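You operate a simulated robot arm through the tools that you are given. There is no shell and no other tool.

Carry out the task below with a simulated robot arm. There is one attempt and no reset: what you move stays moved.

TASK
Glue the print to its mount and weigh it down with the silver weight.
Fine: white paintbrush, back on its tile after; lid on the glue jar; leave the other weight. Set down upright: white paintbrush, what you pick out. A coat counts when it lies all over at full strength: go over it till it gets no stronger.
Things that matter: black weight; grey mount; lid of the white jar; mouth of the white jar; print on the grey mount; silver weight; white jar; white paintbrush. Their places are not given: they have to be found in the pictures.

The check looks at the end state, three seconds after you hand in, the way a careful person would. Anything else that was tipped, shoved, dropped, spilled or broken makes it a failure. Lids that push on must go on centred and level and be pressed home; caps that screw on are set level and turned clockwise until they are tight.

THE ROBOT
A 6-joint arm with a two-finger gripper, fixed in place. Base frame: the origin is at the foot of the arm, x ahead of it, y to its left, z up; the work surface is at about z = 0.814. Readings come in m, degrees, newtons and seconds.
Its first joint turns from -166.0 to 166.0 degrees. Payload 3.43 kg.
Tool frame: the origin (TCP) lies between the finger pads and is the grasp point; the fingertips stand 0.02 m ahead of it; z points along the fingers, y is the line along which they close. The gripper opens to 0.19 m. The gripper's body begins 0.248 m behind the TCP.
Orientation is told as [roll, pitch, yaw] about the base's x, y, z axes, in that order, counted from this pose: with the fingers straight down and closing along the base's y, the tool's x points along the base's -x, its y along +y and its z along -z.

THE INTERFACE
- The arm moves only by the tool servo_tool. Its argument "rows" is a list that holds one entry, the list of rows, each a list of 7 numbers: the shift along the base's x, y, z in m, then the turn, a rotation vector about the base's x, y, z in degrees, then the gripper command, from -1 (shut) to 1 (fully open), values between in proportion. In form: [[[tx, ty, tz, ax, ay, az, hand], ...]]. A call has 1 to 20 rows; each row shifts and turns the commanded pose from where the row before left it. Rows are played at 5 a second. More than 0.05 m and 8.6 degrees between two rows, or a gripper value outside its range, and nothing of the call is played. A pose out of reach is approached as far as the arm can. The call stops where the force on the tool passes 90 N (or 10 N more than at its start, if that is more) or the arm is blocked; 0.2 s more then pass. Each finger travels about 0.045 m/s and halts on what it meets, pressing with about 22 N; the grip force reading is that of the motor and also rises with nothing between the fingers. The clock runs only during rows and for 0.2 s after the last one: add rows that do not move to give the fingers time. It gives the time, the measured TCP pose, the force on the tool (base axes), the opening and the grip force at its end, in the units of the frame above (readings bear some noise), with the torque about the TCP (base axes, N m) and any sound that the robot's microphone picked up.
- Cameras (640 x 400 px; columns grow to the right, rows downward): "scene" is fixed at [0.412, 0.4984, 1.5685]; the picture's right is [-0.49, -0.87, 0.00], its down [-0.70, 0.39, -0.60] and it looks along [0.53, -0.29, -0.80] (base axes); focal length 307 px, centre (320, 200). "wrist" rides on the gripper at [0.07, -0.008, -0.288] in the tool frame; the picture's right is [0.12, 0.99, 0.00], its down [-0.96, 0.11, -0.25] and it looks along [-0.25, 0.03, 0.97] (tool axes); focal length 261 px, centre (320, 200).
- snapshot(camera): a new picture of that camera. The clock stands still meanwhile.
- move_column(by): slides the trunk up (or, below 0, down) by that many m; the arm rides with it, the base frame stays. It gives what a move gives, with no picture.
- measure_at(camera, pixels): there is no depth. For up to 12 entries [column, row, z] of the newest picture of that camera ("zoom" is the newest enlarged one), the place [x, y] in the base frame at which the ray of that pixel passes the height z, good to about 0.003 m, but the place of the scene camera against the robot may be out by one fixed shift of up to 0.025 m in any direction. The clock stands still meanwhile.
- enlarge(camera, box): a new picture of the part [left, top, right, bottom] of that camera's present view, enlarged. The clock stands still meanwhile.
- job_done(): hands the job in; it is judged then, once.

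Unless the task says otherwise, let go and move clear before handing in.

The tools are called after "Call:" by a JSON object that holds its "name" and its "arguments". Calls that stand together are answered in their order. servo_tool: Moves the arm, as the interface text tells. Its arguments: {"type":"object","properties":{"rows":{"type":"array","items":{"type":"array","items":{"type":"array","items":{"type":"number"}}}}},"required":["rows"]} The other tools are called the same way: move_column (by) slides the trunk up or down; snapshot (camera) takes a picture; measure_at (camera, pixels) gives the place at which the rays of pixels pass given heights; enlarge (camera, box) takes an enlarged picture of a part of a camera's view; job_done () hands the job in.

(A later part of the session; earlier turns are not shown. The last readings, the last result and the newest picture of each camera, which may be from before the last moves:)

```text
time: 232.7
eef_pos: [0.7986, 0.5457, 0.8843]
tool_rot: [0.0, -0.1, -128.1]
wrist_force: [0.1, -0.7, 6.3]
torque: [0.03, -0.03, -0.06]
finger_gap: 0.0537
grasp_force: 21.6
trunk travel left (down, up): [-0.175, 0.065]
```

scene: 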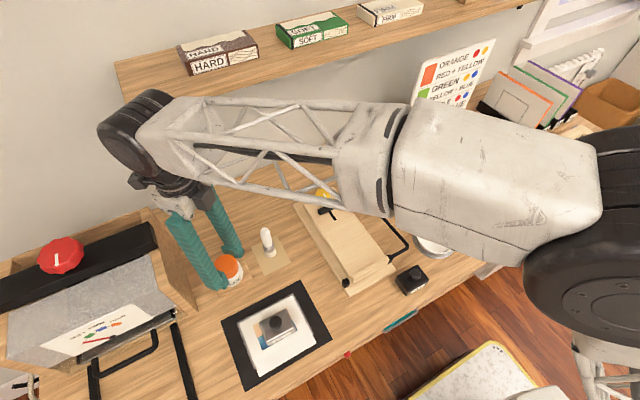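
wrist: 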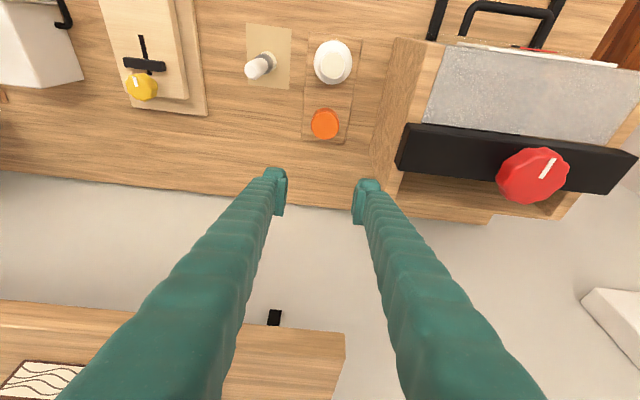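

Call:
{"name": "servo_tool", "arguments": {"rows": [[[0, 0, 0, 0, 0, 0, -0.4], [0, 0, 0, 0, 0, 0, -0.3], [0, 0, 0, 0, 0, 0, -0.2], [0, 0, 0, 0, 0, 0, -0.2], [0, 0, 0.02, 0, 0, 0, -0.2], [0, 0, 0.04, 0, 0, 0, -0.2], [0, 0, 0.01, 0, 0, 8, -0.2], [0, 0, 0, 0, 0, 8, -0.2], [0, 0, 0, 0, 0, 8, -0.2], [0, 0, 0, 0, 0, 8, -0.2], [0, 0, 0, 0, 0, 8, -0.2], [0, 0, 0, 0, 0, 8, -0.2], [0, 0, 0, 0, 0, 8, -0.2], [0, 0, 0, 0, 0, 8, -0.2], [0, 0, 0, 0, 0, 8, -0.2], [0, 0, 0, 0, 0, 8, -0.2], [0, 0, 0, 0, 0, 8, -0.2], [0, 0, 0, 0, 0, 8, -0.2]]]}}

Call:
{"name": "servo_tool", "arguments": {"rows": [[[0, 0, 0, 0, 0, 8, -0.2], [0, 0, 0, 0, 0, 8, -0.2], [0, 0, 0, 0, 0, 8, -0.2], [0, 0, 0, 0, 0, 8, -0.2], [0, 0, 0, 0, 0, 0, -0.2], [0, 0, 0, 0, 0, 0, -0.2]]]}}

Call:
{"name": "enlarge", "arguments": {"camera": "wrist", "box": [270, 130, 370, 205]}}

Call:
{"name": "enlarge", "arguments": {"camera": "scene", "box": [205, 245, 255, 285]}}

```text
time: 236.5
eef_pos: [0.7986, 0.5478, 0.9541]
tool_rot: [0.0, 0.0, -31.8]
wrist_force: [-0.2, 0.2, -0.7]
torque: [0.02, 0.0, 0.0]
finger_gap: 0.076
grasp_force: 0.1
trunk travel left (down, up): [-0.175, 0.065]
```

```text
time: 237.9
eef_pos: [0.799, 0.5463, 0.9544]
tool_rot: [-0.1, 0.1, 0.1]
wrist_force: [-0.3, 0.4, -0.3]
torque: [-0.01, -0.03, -0.01]
finger_gap: 0.0759
grasp_force: 0.0
trunk travel left (down, up): [-0.175, 0.065]
```

```text
5.33 times, centred on (320, 168) of wrist
```

zoom: 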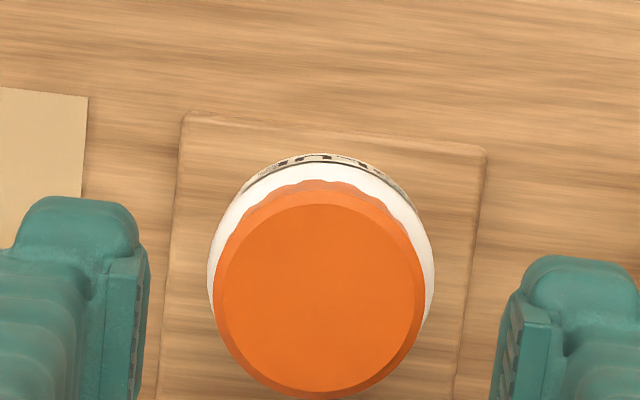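

```text
10.00 times, centred on (230, 265) of scene
```

zoom: 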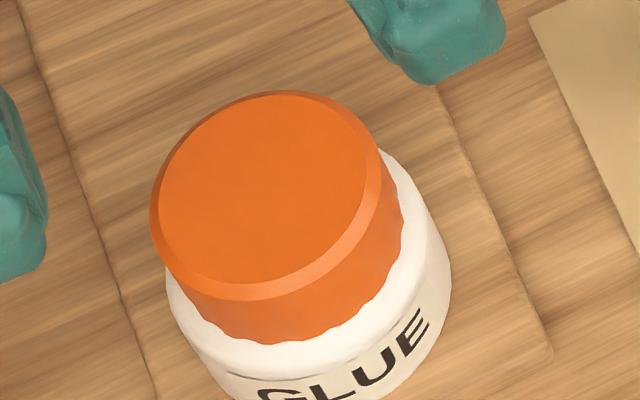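

The lid now sits ~5 mm lower than at first and turns freely, so it had first perched on the rim and has since slipped over the neck. Now pressing it from above with closed fingers.

Call:
{"name": "servo_tool", "arguments": {"rows": [[[0, 0, 0.01, 0, 0, 0, -0.6], [0, 0, 0, 0, 0, 0, -1], [0, 0, 0, 0, 0, 0, -1], [0, 0, 0, 0, 0, 0, -1], [0, 0, 0, 0, 0, 0, -1], [0, 0, -0.03, 0, 0, 0, -1], [0, 0, -0.02, 0, 0, 0, -1], [0, 0, 0, 0, 0, 0, -1]]]}}

Call:
{"name": "servo_tool", "arguments": {"rows": [[[0, 0, -0.002, 0, 0, 0, -1], [0, 0, -0.002, 0, 0, 0, -1], [0, 0, 0, 0, 0, 0, -1]]]}}

Call:
{"name": "servo_tool", "arguments": {"rows": [[[0, 0, -0.002, 0, 0, 0, -1], [0, 0, 0, 0, 0, 0, -1]]]}}

Call:
{"name": "servo_tool", "arguments": {"rows": [[[0, 0, -0.0015, 0, 0, 0, -1], [0, 0, 0, 0, 0, 0, -1]]]}}

```text
time: 239.7
eef_pos: [0.7994, 0.5467, 0.9127]
tool_rot: [-0.1, -0.1, 0.0]
wrist_force: [0.1, 0.4, -0.1]
torque: [0.02, -0.02, 0.01]
finger_gap: 0.0
grasp_force: 21.7
trunk travel left (down, up): [-0.175, 0.065]
```

```text
time: 240.5
eef_pos: [0.7998, 0.546, 0.91]
tool_rot: [-0.1, 0.0, 0.0]
wrist_force: [0.1, -0.6, 0.1]
torque: [-0.02, 0.02, 0.05]
finger_gap: 0.0
grasp_force: 21.7
trunk travel left (down, up): [-0.175, 0.065]
```

```text
time: 241.1
eef_pos: [0.7983, 0.548, 0.9088]
tool_rot: [-0.1, 0.0, 0.0]
wrist_force: [0.3, 0.7, 0.2]
torque: [0.01, 0.03, 0.0]
finger_gap: 0.0
grasp_force: 22.2
trunk travel left (down, up): [-0.175, 0.065]
```

```text
time: 241.7
eef_pos: [0.7974, 0.5469, 0.9058]
tool_rot: [-0.1, 0.0, 0.0]
wrist_force: [0.3, 1.0, 0.3]
torque: [-0.02, 0.02, -0.02]
finger_gap: 0.0
grasp_force: 21.7
trunk travel left (down, up): [-0.175, 0.065]
```

No contact at the earlier contact height, confirming the lid is lower. Continuing.

Call:
{"name": "servo_tool", "arguments": {"rows": [[[0, 0, -0.0015, 0, 0, 0, -1], [0, 0, 0, 0, 0, 0, -1]]]}}

Call:
{"name": "servo_tool", "arguments": {"rows": [[[0, 0, -0.0015, 0, 0, 0, -1], [0, 0, 0, 0, 0, 0, -1]]]}}

Call:
{"name": "servo_tool", "arguments": {"rows": [[[0, 0, -0.001, 0, 0, 0, -1], [0, 0, 0, 0, 0, 0, -1]]]}}

Call:
{"name": "servo_tool", "arguments": {"rows": [[[0, 0, -0.001, 0, 0, 0, -1], [0, 0, 0, 0, 0, 0, -1]]]}}

```text
time: 242.3
eef_pos: [0.7996, 0.5476, 0.9053]
tool_rot: [-0.2, 0.0, 0.1]
wrist_force: [-0.1, 0.3, -0.8]
torque: [0.01, -0.03, -0.03]
finger_gap: 0.0
grasp_force: 22.5
trunk travel left (down, up): [-0.175, 0.065]
```

```text
time: 242.9
eef_pos: [0.7976, 0.5466, 0.9033]
tool_rot: [0.0, -0.1, 0.0]
wrist_force: [1.7, 2.1, 13.2]
torque: [0.06, -0.02, 0.02]
finger_gap: 0.0062
grasp_force: 21.7
trunk travel left (down, up): [-0.175, 0.065]
```

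```text
time: 243.5
eef_pos: [0.7989, 0.5472, 0.9046]
tool_rot: [-0.1, -0.1, 0.0]
wrist_force: [4.9, 3.9, 28.9]
torque: [0.11, -0.13, 0.0]
finger_gap: 0.0059
grasp_force: 21.9
trunk travel left (down, up): [-0.175, 0.065]
```

```text
time: 244.1
eef_pos: [0.7984, 0.546, 0.9045]
tool_rot: [-0.1, -0.2, -0.1]
wrist_force: [4.8, 4.1, 42.8]
torque: [0.11, -0.11, -0.03]
finger_gap: 0.006
grasp_force: 21.9
trunk travel left (down, up): [-0.175, 0.065]
```

Contact now ~4 mm lower than before. Pressing harder.

Call:
{"name": "servo_tool", "arguments": {"rows": [[[0, 0, -0.001, 0, 0, 0, -1], [0, 0, 0, 0, 0, 0, -1]]]}}

Call:
{"name": "servo_tool", "arguments": {"rows": [[[0, 0, -0.001, 0, 0, 0, -1], [0, 0, 0, 0, 0, 0, -1]]]}}

Call:
{"name": "enlarge", "arguments": {"camera": "scene", "box": [205, 245, 255, 285]}}

```text
time: 244.7
eef_pos: [0.7977, 0.5453, 0.9034]
tool_rot: [0.2, -0.1, 0.0]
wrist_force: [4.8, 2.1, 59.6]
torque: [0.05, -0.06, -0.04]
finger_gap: 0.0058
grasp_force: 22.0
trunk travel left (down, up): [-0.175, 0.065]
```

```text
time: 245.3
eef_pos: [0.7989, 0.5465, 0.9044]
tool_rot: [0.1, -0.2, 0.0]
wrist_force: [5.0, 0.6, 77.1]
torque: [0.04, -0.06, 0.0]
finger_gap: 0.006
grasp_force: 21.7
trunk travel left (down, up): [-0.175, 0.065]
```

```text
10.00 times, centred on (230, 265) of scene
```

zoom: 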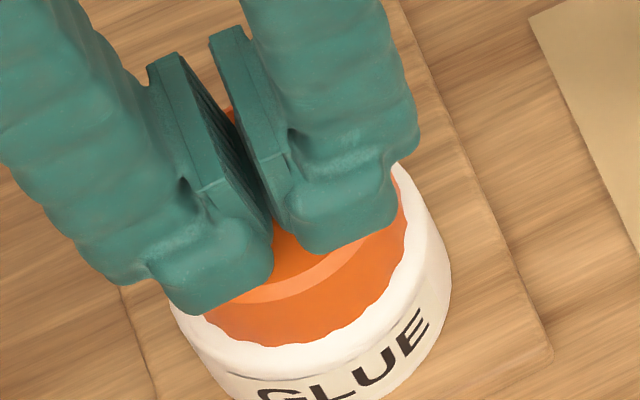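

A hard stop at 77 N. To settle whether it's tight, I'll regrip and do another clockwise turn, reading the torque.

Call:
{"name": "servo_tool", "arguments": {"rows": [[[0, 0, 0.01, 0, 0, 0, -1], [0, 0, 0.02, 0, 0, 0, -0.6], [0, 0, 0.02, 0, 0, 0, -0.2], [0, 0, 0, 0, 0, 0, -0.2], [0, 0, 0, 0, 0, 0, -0.2], [0, 0, 0, 0, 0, 0, -0.2], [0, 0, 0, 0, 0, 0, -0.2], [0, 0, 0, 0, 0, 0, -0.2]]]}}

Call:
{"name": "enlarge", "arguments": {"camera": "scene", "box": [205, 245, 255, 285]}}

Call:
{"name": "enlarge", "arguments": {"camera": "wrist", "box": [270, 130, 370, 205]}}

```text
time: 247.1
eef_pos: [0.7985, 0.5464, 0.9505]
tool_rot: [-0.1, 0.0, 0.0]
wrist_force: [-0.1, 0.2, 0.0]
torque: [-0.05, 0.01, -0.02]
finger_gap: 0.0759
grasp_force: 0.1
trunk travel left (down, up): [-0.175, 0.065]
```

```text
10.00 times, centred on (230, 265) of scene
```

zoom: 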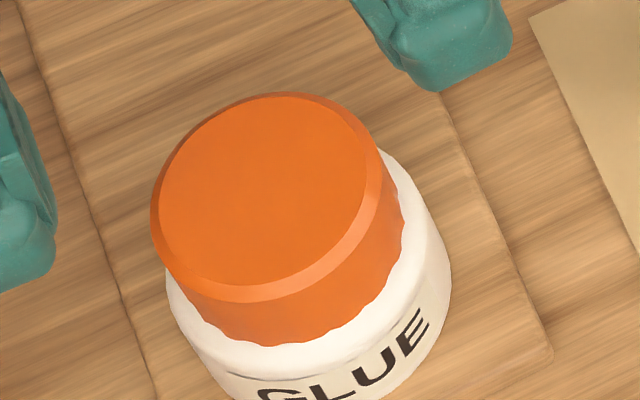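

```text
5.33 times, centred on (320, 168) of wrist
```

zoom: 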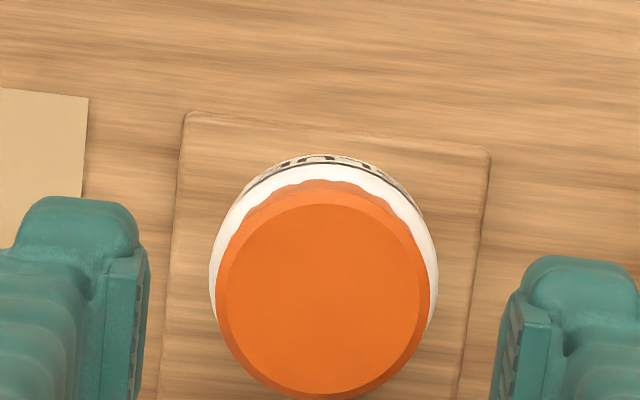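

Let me test whether the lid is retained: grip it and pull up gently by 2 mm, watching the force.

Call:
{"name": "servo_tool", "arguments": {"rows": [[[0, 0, -0.03, 0, 0, 0, -0.2], [0, 0, -0.03, 0, 0, 0, -0.2], [0, 0, -0.0055, 0, 0, 0, -0.2], [0, 0, 0, 0, 0, 0, -0.2], [0, 0, 0, 0, 0, 0, -0.35], [0, 0, 0, 0, 0, 0, -0.42], [0, 0, 0, 0, 0, 0, -0.5], [0, 0, 0, 0, 0, 0, -1], [0, 0, 0, 0, 0, 0, -1]]]}}

Call:
{"name": "servo_tool", "arguments": {"rows": [[[0, 0, 0.001, 0, 0, 0, -1], [0, 0, 0, 0, 0, 0, -1]]]}}

Call:
{"name": "servo_tool", "arguments": {"rows": [[[0, 0, 0.001, 0, 0, 0, -1], [0, 0, 0, 0, 0, 0, -1]]]}}

```text
time: 249.1
eef_pos: [0.7989, 0.5475, 0.8838]
tool_rot: [-0.1, 0.0, 0.0]
wrist_force: [-0.6, 0.4, 0.0]
torque: [0.03, -0.02, 0.03]
finger_gap: 0.0534
grasp_force: 22.5
trunk travel left (down, up): [-0.175, 0.065]
```

```text
time: 249.7
eef_pos: [0.7995, 0.5474, 0.887]
tool_rot: [0.0, 0.0, 0.0]
wrist_force: [6.4, 2.2, 7.3]
torque: [0.04, -0.1, -0.03]
finger_gap: 0.0529
grasp_force: 22.1
trunk travel left (down, up): [-0.175, 0.065]
```

```text
time: 250.3
eef_pos: [0.7999, 0.5469, 0.8857]
tool_rot: [0.1, -0.1, 0.1]
wrist_force: [13.8, 6.3, 7.8]
torque: [0.13, -0.21, -0.06]
finger_gap: 0.0529
grasp_force: 22.3
trunk travel left (down, up): [-0.175, 0.065]
```

Unexpected forces (fx +14, fz +8). Let me look before doing anything else.

Call:
{"name": "enlarge", "arguments": {"camera": "scene", "box": [205, 245, 255, 285]}}

Call:
{"name": "enlarge", "arguments": {"camera": "wrist", "box": [270, 130, 370, 205]}}

Call:
{"name": "servo_tool", "arguments": {"rows": [[[0, 0, 0, 0, 0, 0, -1], [0, 0, 0, 0, 0, 0, -1]]]}}

```text
10.00 times, centred on (230, 265) of scene
```

zoom: 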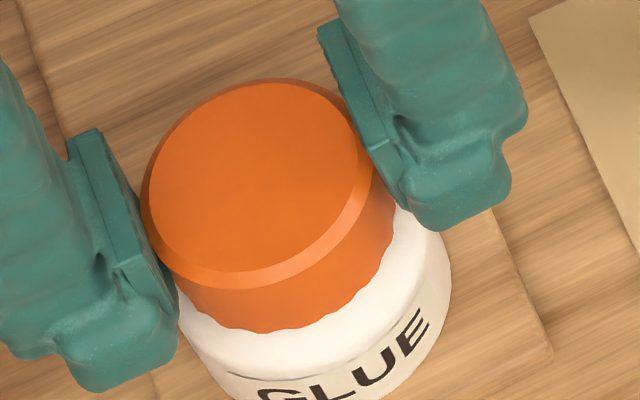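

```text
5.33 times, centred on (320, 168) of wrist
```

zoom: 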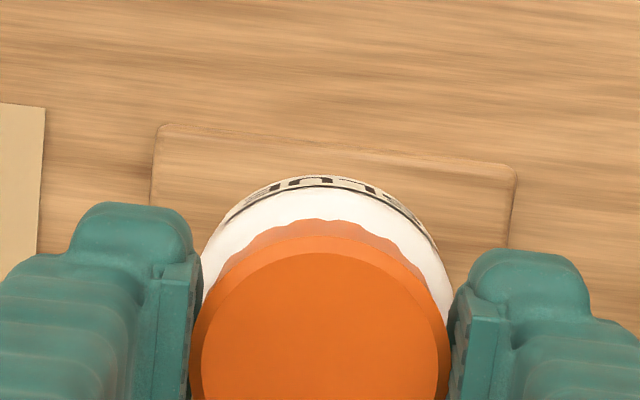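

```text
time: 250.9
eef_pos: [0.798, 0.547, 0.8862]
tool_rot: [0.0, 0.0, 0.0]
wrist_force: [15.4, 6.5, 9.6]
torque: [0.18, -0.16, -0.05]
finger_gap: 0.0533
grasp_force: 21.9
trunk travel left (down, up): [-0.175, 0.065]
```

The lid popped back up ~4–5 mm, and side forces show my grip is off-centre from the neck by ~1–2 mm (needs +x,+y). I'll shift to null the side forces first.

Call:
{"name": "servo_tool", "arguments": {"rows": [[[0.001, 0.0005, 0, 0, 0, 0, -1], [0, 0, 0, 0, 0, 0, -1]]]}}

Call:
{"name": "servo_tool", "arguments": {"rows": [[[0.0005, 0.0003, 0, 0, 0, 0, -1], [0, 0, 0, 0, 0, 0, -1]]]}}

```text
time: 251.5
eef_pos: [0.7989, 0.5473, 0.8866]
tool_rot: [-0.1, 0.0, 0.0]
wrist_force: [2.4, -2.8, 11.3]
torque: [0.0, -0.11, -0.02]
finger_gap: 0.0531
grasp_force: 21.6
trunk travel left (down, up): [-0.175, 0.065]
```

```text
time: 252.1
eef_pos: [0.7999, 0.5481, 0.8851]
tool_rot: [-0.1, 0.3, 0.0]
wrist_force: [-7.0, -10.2, 8.7]
torque: [-0.07, 0.05, -0.02]
finger_gap: 0.053
grasp_force: 22.2
trunk travel left (down, up): [-0.175, 0.065]
```

Call:
{"name": "servo_tool", "arguments": {"rows": [[[-0.0004, -0.0006, 0, 0, 0, 0, -1], [0, 0, 0, 0, 0, 0, -1]]]}}

Call:
{"name": "servo_tool", "arguments": {"rows": [[[0, 0, -0.001, 0, 0, 0, -1], [0, 0, 0, 0, 0, 0, -1]]]}}

Call:
{"name": "enlarge", "arguments": {"camera": "scene", "box": [205, 245, 255, 285]}}

```text
time: 252.7
eef_pos: [0.7987, 0.5464, 0.8858]
tool_rot: [0.0, 0.0, 0.0]
wrist_force: [-3.0, -4.1, 7.1]
torque: [-0.06, 0.11, 0.0]
finger_gap: 0.053
grasp_force: 22.1
trunk travel left (down, up): [-0.175, 0.065]
```

```text
time: 253.3
eef_pos: [0.7992, 0.5468, 0.8847]
tool_rot: [0.0, 0.1, -0.1]
wrist_force: [-6.9, -3.9, 11.9]
torque: [-0.05, 0.09, -0.03]
finger_gap: 0.053
grasp_force: 22.0
trunk travel left (down, up): [-0.175, 0.065]
```

```text
10.00 times, centred on (230, 265) of scene
```

zoom: 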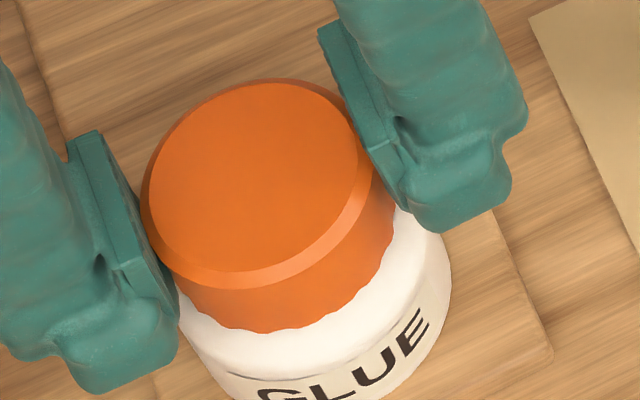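

Centred now. Turning clockwise in this state, watching whether it descends and whether torque builds.

Call:
{"name": "servo_tool", "arguments": {"rows": [[[-0.0004, -0.0003, 0, 0, 0, -8, -1], [0, 0, 0, 0, 0, -8, -1], [0, 0, 0, 0, 0, 0, -1]]]}}

Call:
{"name": "enlarge", "arguments": {"camera": "scene", "box": [205, 245, 255, 285]}}

Call:
{"name": "servo_tool", "arguments": {"rows": [[[0, 0, 0, 0, 0, -8, -1], [0, 0, 0, 0, 0, -8, -1], [0, 0, 0, 0, 0, 0, -1]]]}}

Call:
{"name": "servo_tool", "arguments": {"rows": [[[0, 0, 0, 0, 0, -8, -1], [0, 0, 0, 0, 0, -8, -1], [0, 0, 0, 0, 0, 0, -1]]]}}

Call:
{"name": "enlarge", "arguments": {"camera": "scene", "box": [205, 245, 255, 285]}}

```text
time: 254.1
eef_pos: [0.7991, 0.5476, 0.8849]
tool_rot: [0.0, 0.0, -16.1]
wrist_force: [1.2, 3.7, 10.8]
torque: [0.06, 0.01, -0.04]
finger_gap: 0.0532
grasp_force: 21.1
trunk travel left (down, up): [-0.175, 0.065]
```

```text
10.00 times, centred on (230, 265) of scene
```

zoom: 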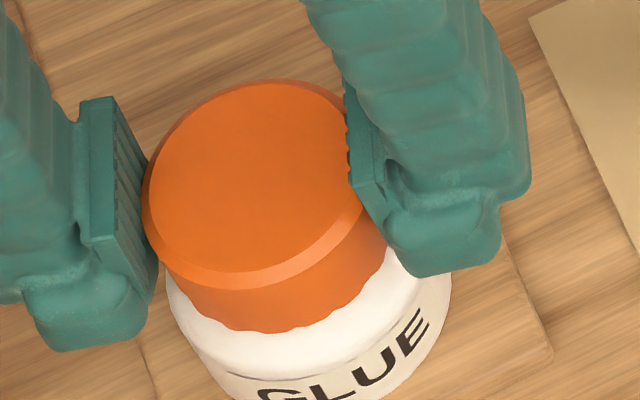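

```text
time: 254.9
eef_pos: [0.7995, 0.5478, 0.8858]
tool_rot: [0.0, 0.0, -32.2]
wrist_force: [10.7, 14.0, 8.7]
torque: [0.18, -0.1, -0.03]
finger_gap: 0.0535
grasp_force: 22.3
trunk travel left (down, up): [-0.175, 0.065]
```

```text
time: 255.7
eef_pos: [0.8001, 0.5471, 0.8849]
tool_rot: [0.1, 0.0, -48.0]
wrist_force: [15.9, 21.3, 8.4]
torque: [0.27, -0.25, -0.02]
finger_gap: 0.053
grasp_force: 22.0
trunk travel left (down, up): [-0.175, 0.065]
```

```text
10.00 times, centred on (230, 265) of scene
```

zoom: 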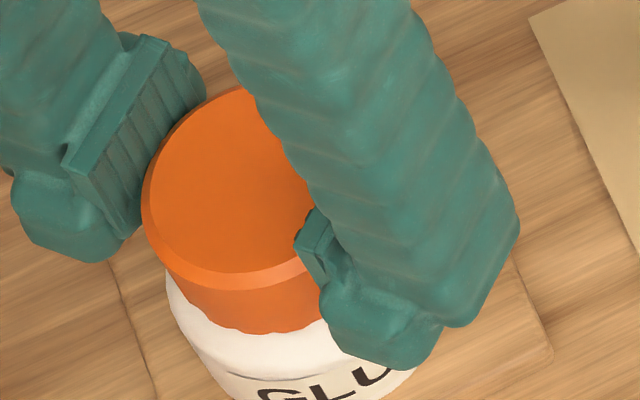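

Side force builds as the grip isn't exactly on the lid axis; correcting by +1.1,+1.5 mm and continuing with a slight downward push.

Call:
{"name": "servo_tool", "arguments": {"rows": [[[0.0011, 0.0014, 0, 0, 0, 0, -1], [0, 0, 0, 0, 0, 0, -1]]]}}

Call:
{"name": "servo_tool", "arguments": {"rows": [[[0.0003, 0.0002, -0.0005, 0, 0, -8, -1], [0.0003, 0.0002, -0.0005, 0, 0, -8, -1], [0, 0, 0, 0, 0, 0, -1]]]}}

Call:
{"name": "servo_tool", "arguments": {"rows": [[[0.0003, 0, -0.0005, 0, 0, -8, -1], [0.0003, 0, -0.0005, 0, 0, -8, -1], [0, 0, 0, 0, 0, 0, -1]]]}}

Call:
{"name": "enlarge", "arguments": {"camera": "scene", "box": [205, 245, 255, 285]}}

```text
time: 256.3
eef_pos: [0.7995, 0.5475, 0.8852]
tool_rot: [0.0, -0.1, -48.0]
wrist_force: [3.9, 11.3, 6.9]
torque: [0.19, -0.09, -0.02]
finger_gap: 0.0533
grasp_force: 21.7
trunk travel left (down, up): [-0.175, 0.065]
```

```text
time: 257.1
eef_pos: [0.799, 0.5476, 0.885]
tool_rot: [0.0, 0.0, -64.0]
wrist_force: [-4.8, 5.0, 9.3]
torque: [0.07, 0.1, -0.02]
finger_gap: 0.053
grasp_force: 22.3
trunk travel left (down, up): [-0.175, 0.065]
```

```text
time: 257.9
eef_pos: [0.8001, 0.5487, 0.884]
tool_rot: [0.0, 0.0, -80.2]
wrist_force: [-16.6, -0.6, 18.9]
torque: [-0.04, 0.21, -0.05]
finger_gap: 0.0531
grasp_force: 22.2
trunk travel left (down, up): [-0.175, 0.065]
```

```text
10.00 times, centred on (230, 265) of scene
```

zoom: 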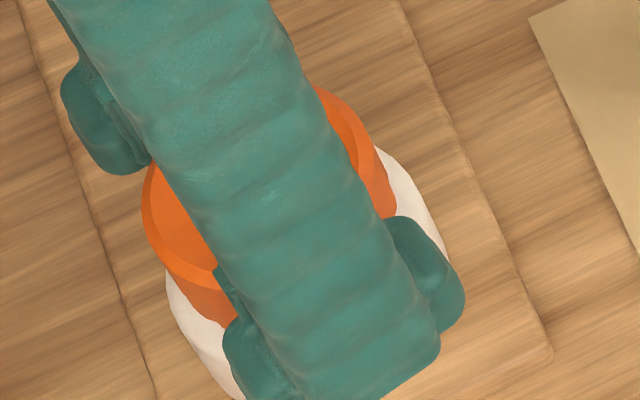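

Still up, with torque near zero. I've estimated the lid axis is 1.6 mm +x of my grip; continuing the turn with compensated centring.

Call:
{"name": "servo_tool", "arguments": {"rows": [[[-0.001, -0.0002, 0.0005, 0, 0, 0, -1], [0.0002, -0.0001, 0, 0, 0, -8, -1], [0.0002, -0.0001, 0, 0, 0, -8, -1], [0, 0, 0, 0, 0, 0, -1]]]}}

Call:
{"name": "servo_tool", "arguments": {"rows": [[[0.0002, -0.0001, 0, 0, 0, -8, -1], [0.0002, -0.0001, 0, 0, 0, -8, -1], [0, 0, 0, 0, 0, 0, -1]]]}}

Call:
{"name": "servo_tool", "arguments": {"rows": [[[0.0002, -0.0001, 0, 0, 0, -8, -1], [0.0002, -0.0001, 0, 0, 0, -8, -1], [0, 0, 0, 0, 0, 0, -1]]]}}

Call:
{"name": "enlarge", "arguments": {"camera": "scene", "box": [205, 245, 255, 285]}}

```text
time: 258.9
eef_pos: [0.8005, 0.5484, 0.8846]
tool_rot: [0.0, 0.1, -96.2]
wrist_force: [-11.0, 2.4, 13.1]
torque: [-0.02, 0.13, -0.03]
finger_gap: 0.0532
grasp_force: 22.3
trunk travel left (down, up): [-0.175, 0.065]
```

```text
time: 259.7
eef_pos: [0.8017, 0.5491, 0.8837]
tool_rot: [-0.1, -0.1, -112.1]
wrist_force: [-11.8, 0.8, 5.5]
torque: [0.02, 0.06, -0.03]
finger_gap: 0.0534
grasp_force: 21.8
trunk travel left (down, up): [-0.175, 0.065]
```

```text
time: 260.5
eef_pos: [0.8006, 0.5466, 0.8846]
tool_rot: [0.0, 0.0, -128.1]
wrist_force: [-10.6, 2.4, 0.8]
torque: [0.04, 0.07, -0.07]
finger_gap: 0.053
grasp_force: 22.6
trunk travel left (down, up): [-0.175, 0.065]
```

```text
10.00 times, centred on (230, 265) of scene
```

zoom: 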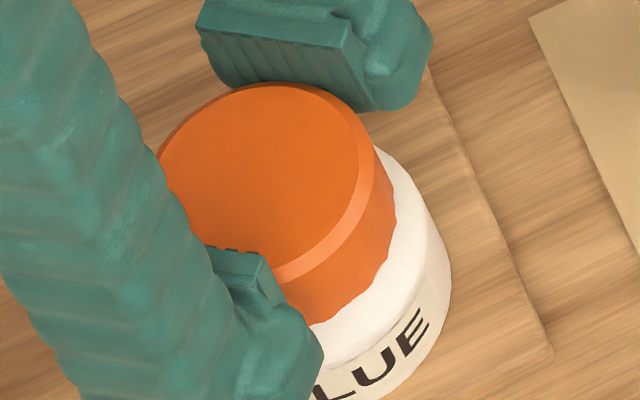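

fz fell from 13 to ~1 N at constant height while turning, so the lid is threading down now. Releasing, rotating back, and regripping on the true axis.

Call:
{"name": "servo_tool", "arguments": {"rows": [[[0, 0, 0, 0, 0, 0, -0.4], [0, 0, 0, 0, 0, 0, -0.3], [0, 0, 0, 0, 0, 0, -0.2], [0, 0, 0, 0, 0, 0, -0.2], [-0.0009, -0.0007, 0.02, 0, 0, 0, -0.2], [0, 0, 0.04, 0, 0, 0, -0.2], [0, 0, 0, 0, 0, 8, -0.2], [0, 0, 0, 0, 0, 8, -0.2], [0, 0, 0, 0, 0, 8, -0.2], [0, 0, 0, 0, 0, 8, -0.2], [0, 0, 0, 0, 0, 8, -0.2], [0, 0, 0, 0, 0, 8, -0.2], [0, 0, 0, 0, 0, 8, -0.2], [0, 0, 0, 0, 0, 8, -0.2], [0, 0, 0, 0, 0, 8, -0.2], [0, 0, 0, 0, 0, 8, -0.2], [0, 0, 0, 0, 0, 8, -0.2], [0, 0, 0, 0, 0, 8, -0.2]]]}}

Call:
{"name": "servo_tool", "arguments": {"rows": [[[0, 0, 0, 0, 0, 8, -0.2], [0, 0, 0, 0, 0, 8, -0.2], [0, 0, 0, 0, 0, 8, -0.2], [0, 0, 0, 0, 0, 8, -0.2], [0, 0, 0, 0, 0, 0, -0.2], [0, 0, 0, 0, 0, 0, -0.2]]]}}

Call:
{"name": "enlarge", "arguments": {"camera": "scene", "box": [205, 245, 255, 285]}}

Call:
{"name": "enlarge", "arguments": {"camera": "wrist", "box": [270, 130, 370, 205]}}

```text
time: 264.3
eef_pos: [0.8003, 0.547, 0.9442]
tool_rot: [-0.1, 0.0, -32.0]
wrist_force: [0.6, 0.1, -0.4]
torque: [0.01, 0.0, -0.03]
finger_gap: 0.0762
grasp_force: 0.1
trunk travel left (down, up): [-0.175, 0.065]
```

```text
time: 265.7
eef_pos: [0.8003, 0.5478, 0.9428]
tool_rot: [-0.1, 0.0, 0.0]
wrist_force: [0.7, 0.3, -1.2]
torque: [-0.02, 0.01, -0.02]
finger_gap: 0.0762
grasp_force: 0.2
trunk travel left (down, up): [-0.175, 0.065]
```

```text
10.00 times, centred on (230, 265) of scene
```

zoom: 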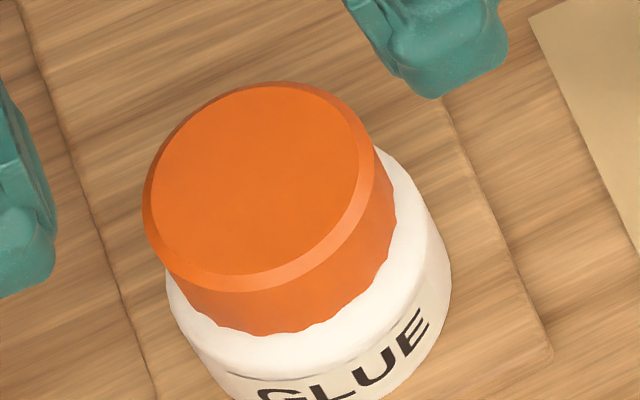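

```text
5.33 times, centred on (320, 168) of wrist
```

zoom: 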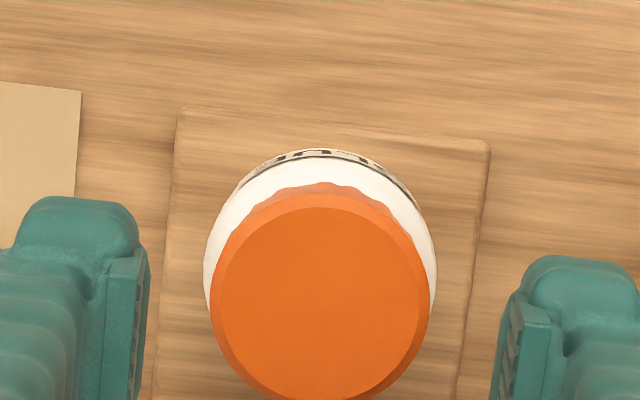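

Lid slightly lower (top row 81 vs 78). Regripping on-axis and continuing clockwise, following it down.

Call:
{"name": "servo_tool", "arguments": {"rows": [[[0, -0.0003, -0.03, 0, 0, 0, -0.2], [0, 0, -0.02, 0, 0, 0, -0.2], [0, 0, -0.0075, 0, 0, 0, -0.2], [0, 0, 0, 0, 0, 0, -0.2], [0, 0, 0, 0, 0, 0, -0.35], [0, 0, 0, 0, 0, 0, -0.42], [0, 0, 0, 0, 0, 0, -0.5], [0, 0, 0, 0, 0, 0, -1], [0, 0, 0, 0, 0, 0, -1]]]}}

Call:
{"name": "servo_tool", "arguments": {"rows": [[[0, 0, 0, 0, 0, -8, -1], [0, 0, 0, 0, 0, -8, -1], [0, 0, 0, 0, 0, 0, -1]]]}}

Call:
{"name": "servo_tool", "arguments": {"rows": [[[0, 0, 0, 0, 0, -8, -1], [0, 0, 0, 0, 0, -8, -1], [0, 0, 0, 0, 0, 0, -1]]]}}

Call:
{"name": "servo_tool", "arguments": {"rows": [[[0, 0, 0, 0, 0, -8, -1], [0, 0, 0, 0, 0, -8, -1], [0, 0, 0, 0, 0, 0, -1]]]}}

Call:
{"name": "servo_tool", "arguments": {"rows": [[[0, 0, 0, 0, 0, -8, -1], [0, 0, 0, 0, 0, -8, -1], [0, 0, 0, 0, 0, 0, -1]]]}}

```text
time: 267.7
eef_pos: [0.8003, 0.5472, 0.8873]
tool_rot: [-0.1, 0.0, 0.0]
wrist_force: [0.6, 2.1, -0.2]
torque: [0.0, -0.01, -0.04]
finger_gap: 0.0533
grasp_force: 22.3
trunk travel left (down, up): [-0.175, 0.065]
```

```text
time: 268.5
eef_pos: [0.8009, 0.5474, 0.8868]
tool_rot: [-0.1, 0.0, -16.2]
wrist_force: [-0.5, 3.8, 2.8]
torque: [0.01, 0.0, 0.0]
finger_gap: 0.0531
grasp_force: 22.3
trunk travel left (down, up): [-0.175, 0.065]
```

```text
time: 269.3
eef_pos: [0.8002, 0.547, 0.8855]
tool_rot: [-0.1, 0.0, -32.2]
wrist_force: [-4.2, 2.2, 3.7]
torque: [0.02, 0.05, -0.02]
finger_gap: 0.053
grasp_force: 22.4
trunk travel left (down, up): [-0.175, 0.065]
```

```text
time: 270.1
eef_pos: [0.8012, 0.5474, 0.8866]
tool_rot: [-0.2, 0.0, -48.1]
wrist_force: [-5.6, 3.6, -0.2]
torque: [0.05, 0.1, 0.03]
finger_gap: 0.0533
grasp_force: 22.1
trunk travel left (down, up): [-0.175, 0.065]
```

```text
time: 270.9
eef_pos: [0.7998, 0.5465, 0.8855]
tool_rot: [-0.1, 0.0, -64.2]
wrist_force: [-10.2, 0.2, -3.4]
torque: [0.03, 0.11, 0.0]
finger_gap: 0.0532
grasp_force: 22.6
trunk travel left (down, up): [-0.175, 0.065]
```

fz is trending negative as I turn, so the lid is pulling down on the thread. Following it down, with a small x correction.

Call:
{"name": "servo_tool", "arguments": {"rows": [[[-0.0007, 0, -0.0003, 0, 0, -8, -1], [0, 0, -0.0002, 0, 0, -8, -1], [0, 0, 0, 0, 0, 0, -1]]]}}

Call:
{"name": "servo_tool", "arguments": {"rows": [[[0, 0, -0.0002, 0, 0, -8, -1], [0, 0, -0.0002, 0, 0, -8, -1], [0, 0, 0, 0, 0, 0, -1]]]}}

Call:
{"name": "servo_tool", "arguments": {"rows": [[[0, 0, -0.0002, 0, 0, -8, -1], [0, 0, -0.0002, 0, 0, -8, -1], [0, 0, 0, 0, 0, 0, -1]]]}}

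Call:
{"name": "servo_tool", "arguments": {"rows": [[[0, 0, -0.0002, 0, 0, -8, -1], [0, 0, -0.0002, 0, 0, -8, -1], [0, 0, 0, 0, 0, 0, -1]]]}}

Call:
{"name": "enlarge", "arguments": {"camera": "scene", "box": [205, 245, 255, 285]}}

```text
time: 271.7
eef_pos: [0.8004, 0.5469, 0.8854]
tool_rot: [0.0, 0.0, -80.0]
wrist_force: [-6.8, -0.1, -4.0]
torque: [0.01, 0.1, 0.01]
finger_gap: 0.0527
grasp_force: 22.0
trunk travel left (down, up): [-0.175, 0.065]
```

```text
time: 272.5
eef_pos: [0.7998, 0.5463, 0.8849]
tool_rot: [0.0, 0.0, -96.1]
wrist_force: [-2.8, -0.7, -1.9]
torque: [-0.01, 0.02, -0.02]
finger_gap: 0.0528
grasp_force: 22.0
trunk travel left (down, up): [-0.175, 0.065]
```

```text
time: 273.3
eef_pos: [0.8002, 0.5473, 0.8851]
tool_rot: [-0.1, 0.1, -112.0]
wrist_force: [-0.4, 0.0, 1.2]
torque: [-0.03, 0.0, -0.05]
finger_gap: 0.0534
grasp_force: 22.2
trunk travel left (down, up): [-0.175, 0.065]
```

```text
time: 274.1
eef_pos: [0.8, 0.5464, 0.8842]
tool_rot: [0.0, 0.1, -128.2]
wrist_force: [0.5, -2.3, -0.1]
torque: [-0.02, 0.01, 0.01]
finger_gap: 0.0532
grasp_force: 22.2
trunk travel left (down, up): [-0.175, 0.065]
```

```text
10.00 times, centred on (230, 265) of scene
```

zoom: 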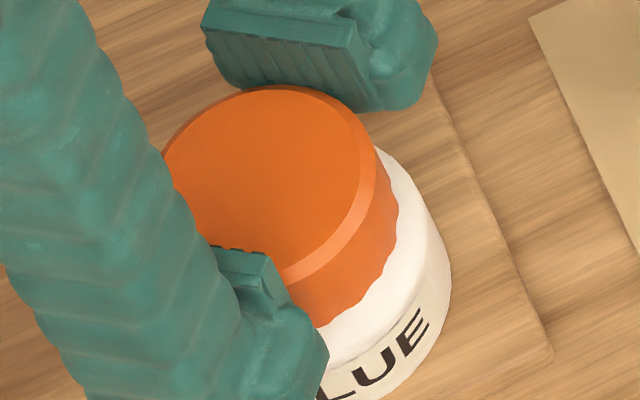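

Thread is working (~2 mm per 128° turn). Repeating: release, rotate back, regrip, turn.

Call:
{"name": "servo_tool", "arguments": {"rows": [[[0, 0, 0, 0, 0, 0, -0.4], [0, 0, 0, 0, 0, 0, -0.3], [0, 0, 0, 0, 0, 0, -0.2], [0, 0, 0, 0, 0, 0, -0.2], [0, 0, 0.02, 0, 0, 0, -0.2], [0, 0, 0.03, 0, 0, 0, -0.2], [0, 0, 0, 0, 0, 8, -0.2], [0, 0, 0, 0, 0, 8, -0.2], [0, 0, 0, 0, 0, 8, -0.2], [0, 0, 0, 0, 0, 8, -0.2], [0, 0, 0, 0, 0, 8, -0.2], [0, 0, 0, 0, 0, 8, -0.2], [0, 0, 0, 0, 0, 8, -0.2], [0, 0, 0, 0, 0, 8, -0.2], [0, 0, 0, 0, 0, 8, -0.2], [0, 0, 0, 0, 0, 8, -0.2], [0, 0, 0, 0, 0, 8, -0.2], [0, 0, 0, 0, 0, 8, -0.2]]]}}

Call:
{"name": "servo_tool", "arguments": {"rows": [[[0, 0, 0, 0, 0, 8, -0.2], [0, 0, 0, 0, 0, 8, -0.2], [0, 0, 0, 0, 0, 8, -0.2], [0, 0, 0, 0, 0, 8, -0.2], [0, 0, 0, 0, 0, 0, -0.2], [0, 0, 0, 0, 0, 0, -0.2]]]}}

Call:
{"name": "enlarge", "arguments": {"camera": "scene", "box": [205, 245, 255, 285]}}

Call:
{"name": "servo_tool", "arguments": {"rows": [[[0.0002, 0.0003, -0.03, 0, 0, 0, -0.2], [0, 0, -0.02, 0, 0, 0, -0.2], [0, 0, 0, 0, 0, 0, -0.2], [0, 0, 0, 0, 0, 0, -0.35], [0, 0, 0, 0, 0, 0, -0.42], [0, 0, 0, 0, 0, 0, -0.5], [0, 0, 0, 0, 0, 0, -1], [0, 0, 0, 0, 0, 0, -1]]]}}

```text
time: 277.9
eef_pos: [0.7991, 0.5472, 0.9338]
tool_rot: [-0.1, 0.0, -31.9]
wrist_force: [0.9, 0.6, 0.0]
torque: [0.03, 0.03, -0.01]
finger_gap: 0.0764
grasp_force: 0.1
trunk travel left (down, up): [-0.175, 0.065]
```

```text
time: 279.3
eef_pos: [0.8001, 0.5474, 0.9352]
tool_rot: [0.0, 0.0, -0.1]
wrist_force: [0.2, 0.1, 0.1]
torque: [-0.01, 0.01, 0.0]
finger_gap: 0.0761
grasp_force: 0.1
trunk travel left (down, up): [-0.175, 0.065]
```

```text
10.00 times, centred on (230, 265) of scene
```

zoom: 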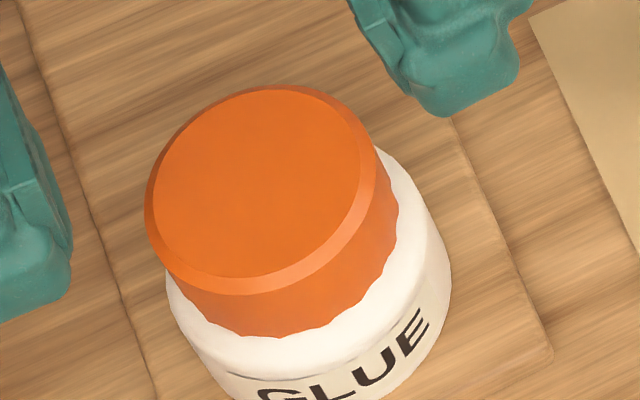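

```text
time: 281.1
eef_pos: [0.801, 0.5461, 0.8849]
tool_rot: [-0.1, 0.1, 0.1]
wrist_force: [-0.8, -7.9, -2.1]
torque: [-0.05, 0.03, 0.02]
finger_gap: 0.0533
grasp_force: 22.0
trunk travel left (down, up): [-0.175, 0.065]
```

Call:
{"name": "servo_tool", "arguments": {"rows": [[[0, -0.0005, -0.0002, 0, 0, -8, -1], [0, 0, -0.0002, 0, 0, -8, -1], [0, 0, 0, 0, 0, 0, -1]]]}}

Call:
{"name": "servo_tool", "arguments": {"rows": [[[0, 0, -0.0001, 0, 0, -8, -1], [0, 0, -0.0001, 0, 0, -8, -1], [0, 0, 0, 0, 0, 0, -1]]]}}

Call:
{"name": "servo_tool", "arguments": {"rows": [[[0, 0, -0.0001, 0, 0, -8, -1], [0, 0, -0.0001, 0, 0, -8, -1], [0, 0, 0, 0, 0, 0, -1]]]}}

Call:
{"name": "servo_tool", "arguments": {"rows": [[[0, 0, -0.0001, 0, 0, -8, -1], [0, 0, -0.0001, 0, 0, -8, -1], [0, 0, 0, 0, 0, 0, -1]]]}}

```text
time: 281.9
eef_pos: [0.801, 0.5474, 0.8852]
tool_rot: [0.1, 0.1, -16.0]
wrist_force: [-1.3, -3.8, 4.4]
torque: [-0.06, 0.03, -0.03]
finger_gap: 0.053
grasp_force: 21.7
trunk travel left (down, up): [-0.175, 0.065]
```

```text
time: 282.7
eef_pos: [0.8023, 0.5468, 0.8831]
tool_rot: [-0.2, 0.0, -32.2]
wrist_force: [-1.8, -5.1, 0.9]
torque: [-0.06, 0.03, 0.05]
finger_gap: 0.0541
grasp_force: 22.0
trunk travel left (down, up): [-0.175, 0.065]
```

```text
time: 283.5
eef_pos: [0.8002, 0.5467, 0.8832]
tool_rot: [-0.1, 0.0, -48.2]
wrist_force: [-2.2, -2.0, 0.3]
torque: [-0.01, -0.02, 0.28]
finger_gap: 0.0539
grasp_force: 22.1
trunk travel left (down, up): [-0.175, 0.065]
```

```text
time: 284.3
eef_pos: [0.8004, 0.5471, 0.8827]
tool_rot: [0.1, 0.1, -64.1]
wrist_force: [1.9, 4.2, 0.1]
torque: [0.03, -0.1, 0.04]
finger_gap: 0.0532
grasp_force: 21.7
trunk travel left (down, up): [-0.175, 0.065]
```

Torque peaked at 0.28 Nm then the fingers slipped over the flutes: it's getting tight. Continuing in finer steps to confirm.

Call:
{"name": "servo_tool", "arguments": {"rows": [[[0, 0, 0, 0, 0, -5, -1], [0, 0, 0, 0, 0, 0, -1]]]}}

Call:
{"name": "servo_tool", "arguments": {"rows": [[[0, 0, 0, 0, 0, -5, -1], [0, 0, 0, 0, 0, 0, -1]]]}}

Call:
{"name": "servo_tool", "arguments": {"rows": [[[0, 0, 0, 0, 0, -5, -1], [0, 0, 0, 0, 0, 0, -1]]]}}

Call:
{"name": "servo_tool", "arguments": {"rows": [[[0, 0, 0, 0, 0, -5, -1], [0, 0, 0, 0, 0, 0, -1]]]}}

Call:
{"name": "servo_tool", "arguments": {"rows": [[[0, 0, 0, 0, 0, -5, -1], [0, 0, 0, 0, 0, 0, -1]]]}}

Call:
{"name": "servo_tool", "arguments": {"rows": [[[0, 0, 0, 0, 0, -5, -1], [0, 0, 0, 0, 0, 0, -1]]]}}

Call:
{"name": "enlarge", "arguments": {"camera": "scene", "box": [205, 245, 255, 285]}}

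```text
time: 284.9
eef_pos: [0.7998, 0.5464, 0.8839]
tool_rot: [0.0, 0.0, -69.0]
wrist_force: [2.1, 1.2, 0.2]
torque: [-0.01, -0.02, 0.38]
finger_gap: 0.053
grasp_force: 22.2
trunk travel left (down, up): [-0.175, 0.065]
```

```text
time: 285.5
eef_pos: [0.8005, 0.5468, 0.8838]
tool_rot: [-0.1, 0.1, -74.2]
wrist_force: [1.9, 0.8, 0.0]
torque: [0.01, 0.02, 0.3]
finger_gap: 0.0539
grasp_force: 22.2
trunk travel left (down, up): [-0.175, 0.065]
```

```text
time: 286.1
eef_pos: [0.7995, 0.5462, 0.8827]
tool_rot: [-0.1, 0.0, -79.1]
wrist_force: [-2.0, -0.9, -1.3]
torque: [-0.05, 0.01, 0.2]
finger_gap: 0.0541
grasp_force: 22.1
trunk travel left (down, up): [-0.175, 0.065]
```

```text
time: 286.7
eef_pos: [0.8001, 0.5471, 0.8835]
tool_rot: [-0.1, 0.0, -84.0]
wrist_force: [-3.6, -2.0, -2.3]
torque: [-0.06, 0.02, 0.1]
finger_gap: 0.0536
grasp_force: 22.1
trunk travel left (down, up): [-0.175, 0.065]
```

```text
time: 287.3
eef_pos: [0.8001, 0.5466, 0.8843]
tool_rot: [-0.1, 0.0, -88.9]
wrist_force: [-3.8, 0.0, -0.9]
torque: [-0.02, 0.03, 0.03]
finger_gap: 0.0535
grasp_force: 22.0
trunk travel left (down, up): [-0.175, 0.065]
```

```text
time: 287.9
eef_pos: [0.8015, 0.547, 0.8831]
tool_rot: [0.0, 0.0, -94.0]
wrist_force: [-3.0, -0.1, 1.0]
torque: [-0.02, 0.06, 0.32]
finger_gap: 0.0528
grasp_force: 22.0
trunk travel left (down, up): [-0.175, 0.065]
```

```text
10.00 times, centred on (230, 265) of scene
```

zoom: 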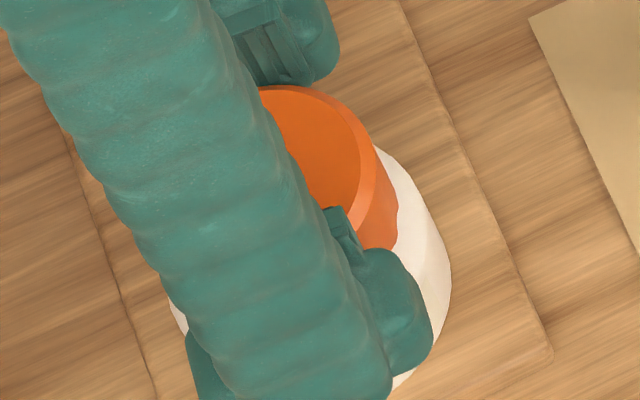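

Torque repeatedly reaches 0.3–0.38 Nm with the fingers ratcheting over the flutes: the cap is tight. Releasing without pulling and checking.

Call:
{"name": "servo_tool", "arguments": {"rows": [[[0, 0, 0, 0, 0, 0, -0.44], [0, 0, 0, 0, 0, 0, -0.38], [0, 0, 0, 0, 0, 0, -0.2], [0, 0, 0, 0, 0, 0, -0.2], [0, 0, 0.02, 0, 0, 0, -0.2], [0, 0, 0.03, 0, 0, 0, -0.2], [0, 0, 0, 0, 0, 8, -0.2], [0, 0, 0, 0, 0, 8, -0.2], [0, 0, 0, 0, 0, 8, -0.2], [0, 0, 0, 0, 0, 8, -0.2], [0, 0, 0, 0, 0, 8, -0.2], [0, 0, 0, 0, 0, 8, -0.2], [0, 0, 0, 0, 0, 8, -0.2], [0, 0, 0, 0, 0, 8, -0.2], [0, 0, 0, 0, 0, 8, -0.2], [0, 0, 0, 0, 0, 8, -0.2], [0, 0, 0, 0, 0, 8, -0.2], [0, 0, 0, 0, 0, 6, -0.2], [0, 0, 0, 0, 0, 0, -0.2]]]}}

Call:
{"name": "enlarge", "arguments": {"camera": "scene", "box": [205, 245, 255, 285]}}

Call:
{"name": "enlarge", "arguments": {"camera": "wrist", "box": [270, 130, 370, 205]}}

```text
time: 291.9
eef_pos: [0.8012, 0.5482, 0.933]
tool_rot: [-0.1, 0.0, 0.2]
wrist_force: [-0.3, 0.3, 0.1]
torque: [-0.05, 0.03, -0.03]
finger_gap: 0.076
grasp_force: 0.0
trunk travel left (down, up): [-0.175, 0.065]
```

```text
10.00 times, centred on (230, 265) of scene
```

zoom: 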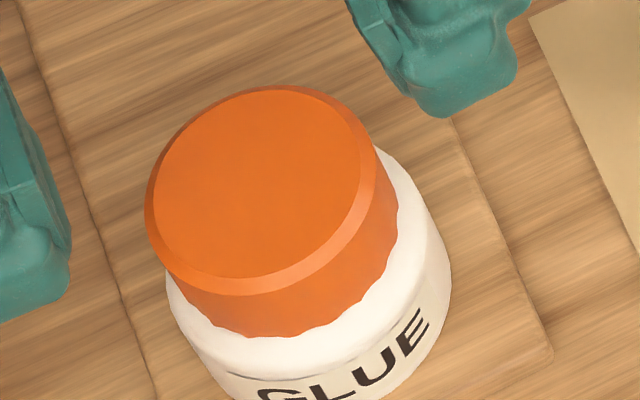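

```text
5.33 times, centred on (320, 168) of wrist
```

zoom: 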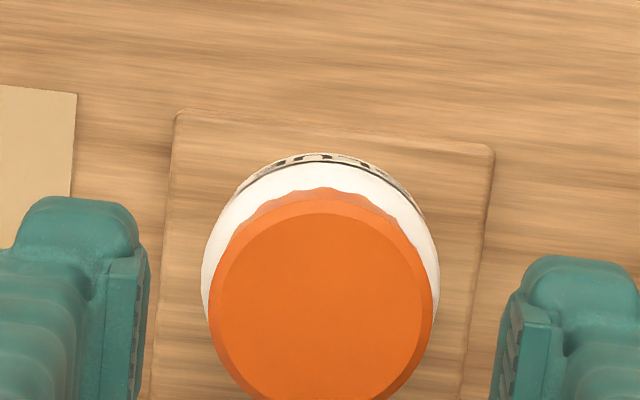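

The cap is level and centred. I'll probe its top height with closed fingers to compare with the earlier readings (perched ≈0.9085, lower ≈0.9045).

Call:
{"name": "servo_tool", "arguments": {"rows": [[[-0.001, -0.0005, 0.02, 0, 0, 0, -0.6], [0, 0, 0, 0, 0, 0, -1], [0, 0, 0, 0, 0, 0, -1], [0, 0, 0, 0, 0, 0, -1], [0, 0, 0, 0, 0, 0, -1], [0, 0, -0.03, 0, 0, 0, -1], [0, 0, -0.012, 0, 0, 0, -1], [0, 0, 0, 0, 0, 0, -1]]]}}

Call:
{"name": "servo_tool", "arguments": {"rows": [[[0, 0, -0.001, 0, 0, 0, -1], [0, 0, 0, 0, 0, 0, -1]]]}}

Call:
{"name": "servo_tool", "arguments": {"rows": [[[0, 0, -0.001, 0, 0, 0, -1], [0, 0, 0, 0, 0, 0, -1]]]}}

Call:
{"name": "servo_tool", "arguments": {"rows": [[[0, 0, -0.001, 0, 0, 0, -1], [0, 0, 0, 0, 0, 0, -1]]]}}

Call:
{"name": "servo_tool", "arguments": {"rows": [[[0, 0, -0.001, 0, 0, 0, -1], [0, 0, 0, 0, 0, 0, -1]]]}}

```text
time: 293.7
eef_pos: [0.799, 0.5468, 0.9108]
tool_rot: [-0.1, 0.0, 0.0]
wrist_force: [-0.1, -0.2, -0.2]
torque: [-0.02, 0.02, 0.0]
finger_gap: 0.0002
grasp_force: 21.8
trunk travel left (down, up): [-0.175, 0.065]
```

```text
time: 294.3
eef_pos: [0.7999, 0.5463, 0.9102]
tool_rot: [-0.1, 0.0, -0.1]
wrist_force: [-0.9, 0.0, -0.3]
torque: [0.0, 0.0, 0.0]
finger_gap: 0.0001
grasp_force: 21.9
trunk travel left (down, up): [-0.175, 0.065]
```

```text
time: 294.9
eef_pos: [0.7998, 0.5467, 0.9098]
tool_rot: [0.0, 0.1, 0.1]
wrist_force: [1.2, -0.5, 0.6]
torque: [0.01, 0.0, -0.03]
finger_gap: 0.0
grasp_force: 22.6
trunk travel left (down, up): [-0.175, 0.065]
```

```text
time: 295.5
eef_pos: [0.7993, 0.5464, 0.9086]
tool_rot: [-0.1, 0.0, 0.0]
wrist_force: [0.2, 0.3, 0.7]
torque: [0.05, 0.02, -0.02]
finger_gap: 0.0001
grasp_force: 21.6
trunk travel left (down, up): [-0.175, 0.065]
```

```text
time: 296.1
eef_pos: [0.8003, 0.5464, 0.9068]
tool_rot: [-0.1, 0.1, 0.0]
wrist_force: [-0.4, 0.2, -0.7]
torque: [-0.02, 0.0, 0.04]
finger_gap: 0.0
grasp_force: 22.5
trunk travel left (down, up): [-0.175, 0.065]
```

Call:
{"name": "servo_tool", "arguments": {"rows": [[[0, 0, -0.001, 0, 0, 0, -1], [0, 0, 0, 0, 0, 0, -1]]]}}

Call:
{"name": "servo_tool", "arguments": {"rows": [[[0, 0, -0.001, 0, 0, 0, -1], [0, 0, 0, 0, 0, 0, -1]]]}}

Call:
{"name": "servo_tool", "arguments": {"rows": [[[0, 0, -0.001, 0, 0, 0, -1], [0, 0, 0, 0, 0, 0, -1]]]}}

```text
time: 296.7
eef_pos: [0.7998, 0.5468, 0.9069]
tool_rot: [-0.1, -0.1, 0.0]
wrist_force: [0.6, -0.4, -1.1]
torque: [0.05, -0.01, 0.01]
finger_gap: 0.0
grasp_force: 22.7
trunk travel left (down, up): [-0.175, 0.065]
```

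```text
time: 297.3
eef_pos: [0.7996, 0.5474, 0.905]
tool_rot: [-0.2, 0.0, 0.0]
wrist_force: [0.2, 0.4, 2.1]
torque: [-0.01, -0.02, 0.02]
finger_gap: 0.0059
grasp_force: 22.2
trunk travel left (down, up): [-0.175, 0.065]
```

```text
time: 297.9
eef_pos: [0.7985, 0.5468, 0.9048]
tool_rot: [0.0, 0.0, 0.1]
wrist_force: [1.7, 1.8, 6.9]
torque: [0.03, -0.03, 0.02]
finger_gap: 0.0061
grasp_force: 21.8
trunk travel left (down, up): [-0.175, 0.065]
```

Lid top is now ≈0.9045–0.905 vs 0.903 at its lowest earlier, so perhaps 1–2 mm remain. I'll regrip from a rotated start (+40°) and turn clockwise again with a light downward push.

Call:
{"name": "servo_tool", "arguments": {"rows": [[[0, 0, 0.01, 0, 0, 0, -1], [0, 0, 0.02, 0, 0, 0, -0.6], [0, 0, 0.01, 0, 0, 8, -0.2], [0, 0, 0, 0, 0, 8, -0.2], [0, 0, 0, 0, 0, 8, -0.2], [0, 0, 0, 0, 0, 8, -0.2], [0, 0, 0, 0, 0, 8, -0.2], [0.0008, 0, 0, 0, 0, 0, -0.2], [0, 0, -0.03, 0, 0, 0, -0.2], [0, 0, -0.0295, 0, 0, 0, -0.2], [0, 0, 0, 0, 0, 0, -0.2]]]}}

Call:
{"name": "servo_tool", "arguments": {"rows": [[[0, 0, 0, 0, 0, 0, -0.35], [0, 0, 0, 0, 0, 0, -0.42], [0, 0, 0, 0, 0, 0, -0.5], [0, 0, 0, 0, 0, 0, -1], [0, 0, 0, 0, 0, 0, -1], [0, 0, 0, 0, 0, 0, -1]]]}}

Call:
{"name": "servo_tool", "arguments": {"rows": [[[0, 0, 0, 0, 0, -5, -1], [0, 0, 0, 0, 0, 0, -1]]]}}

Call:
{"name": "servo_tool", "arguments": {"rows": [[[0, 0, 0, 0, 0, -5, -1], [0, 0, 0, 0, 0, 0, -1]]]}}

Call:
{"name": "servo_tool", "arguments": {"rows": [[[0, 0, 0, 0, 0, -5, -1], [0, 0, 0, 0, 0, 0, -1]]]}}

Call:
{"name": "servo_tool", "arguments": {"rows": [[[0, 0, 0, 0, 0, -5, -1], [0, 0, 0, 0, 0, 0, -1]]]}}

```text
time: 300.3
eef_pos: [0.7999, 0.5456, 0.8837]
tool_rot: [0.0, 0.1, 40.0]
wrist_force: [0.2, 0.1, 0.2]
torque: [-0.02, 0.01, 0.01]
finger_gap: 0.076
grasp_force: 0.0
trunk travel left (down, up): [-0.175, 0.065]
```

```text
time: 301.7
eef_pos: [0.8, 0.5474, 0.8834]
tool_rot: [-0.1, 0.1, 39.9]
wrist_force: [-7.1, 4.4, -0.3]
torque: [0.03, 0.06, 0.01]
finger_gap: 0.0537
grasp_force: 21.8
trunk travel left (down, up): [-0.175, 0.065]
```

```text
time: 302.3
eef_pos: [0.7997, 0.547, 0.884]
tool_rot: [-0.1, 0.1, 35.0]
wrist_force: [-8.0, 8.3, -4.0]
torque: [-0.01, 0.1, 0.35]
finger_gap: 0.0532
grasp_force: 22.5
trunk travel left (down, up): [-0.175, 0.065]
```

```text
time: 302.9
eef_pos: [0.7997, 0.5476, 0.8849]
tool_rot: [-0.2, 0.0, 30.0]
wrist_force: [-15.9, 11.4, -3.2]
torque: [0.08, 0.12, 0.34]
finger_gap: 0.0533
grasp_force: 22.1
trunk travel left (down, up): [-0.175, 0.065]
```

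```text
time: 303.5
eef_pos: [0.8, 0.5461, 0.8844]
tool_rot: [-0.2, 0.0, 25.0]
wrist_force: [-14.2, 15.3, -0.8]
torque: [0.14, 0.14, 0.26]
finger_gap: 0.0539
grasp_force: 22.3
trunk travel left (down, up): [-0.175, 0.065]
```

```text
time: 304.1
eef_pos: [0.7996, 0.5458, 0.8841]
tool_rot: [-0.1, 0.0, 20.1]
wrist_force: [-15.4, 18.5, 0.5]
torque: [0.17, 0.15, 0.11]
finger_gap: 0.0538
grasp_force: 21.6
trunk travel left (down, up): [-0.175, 0.065]
```

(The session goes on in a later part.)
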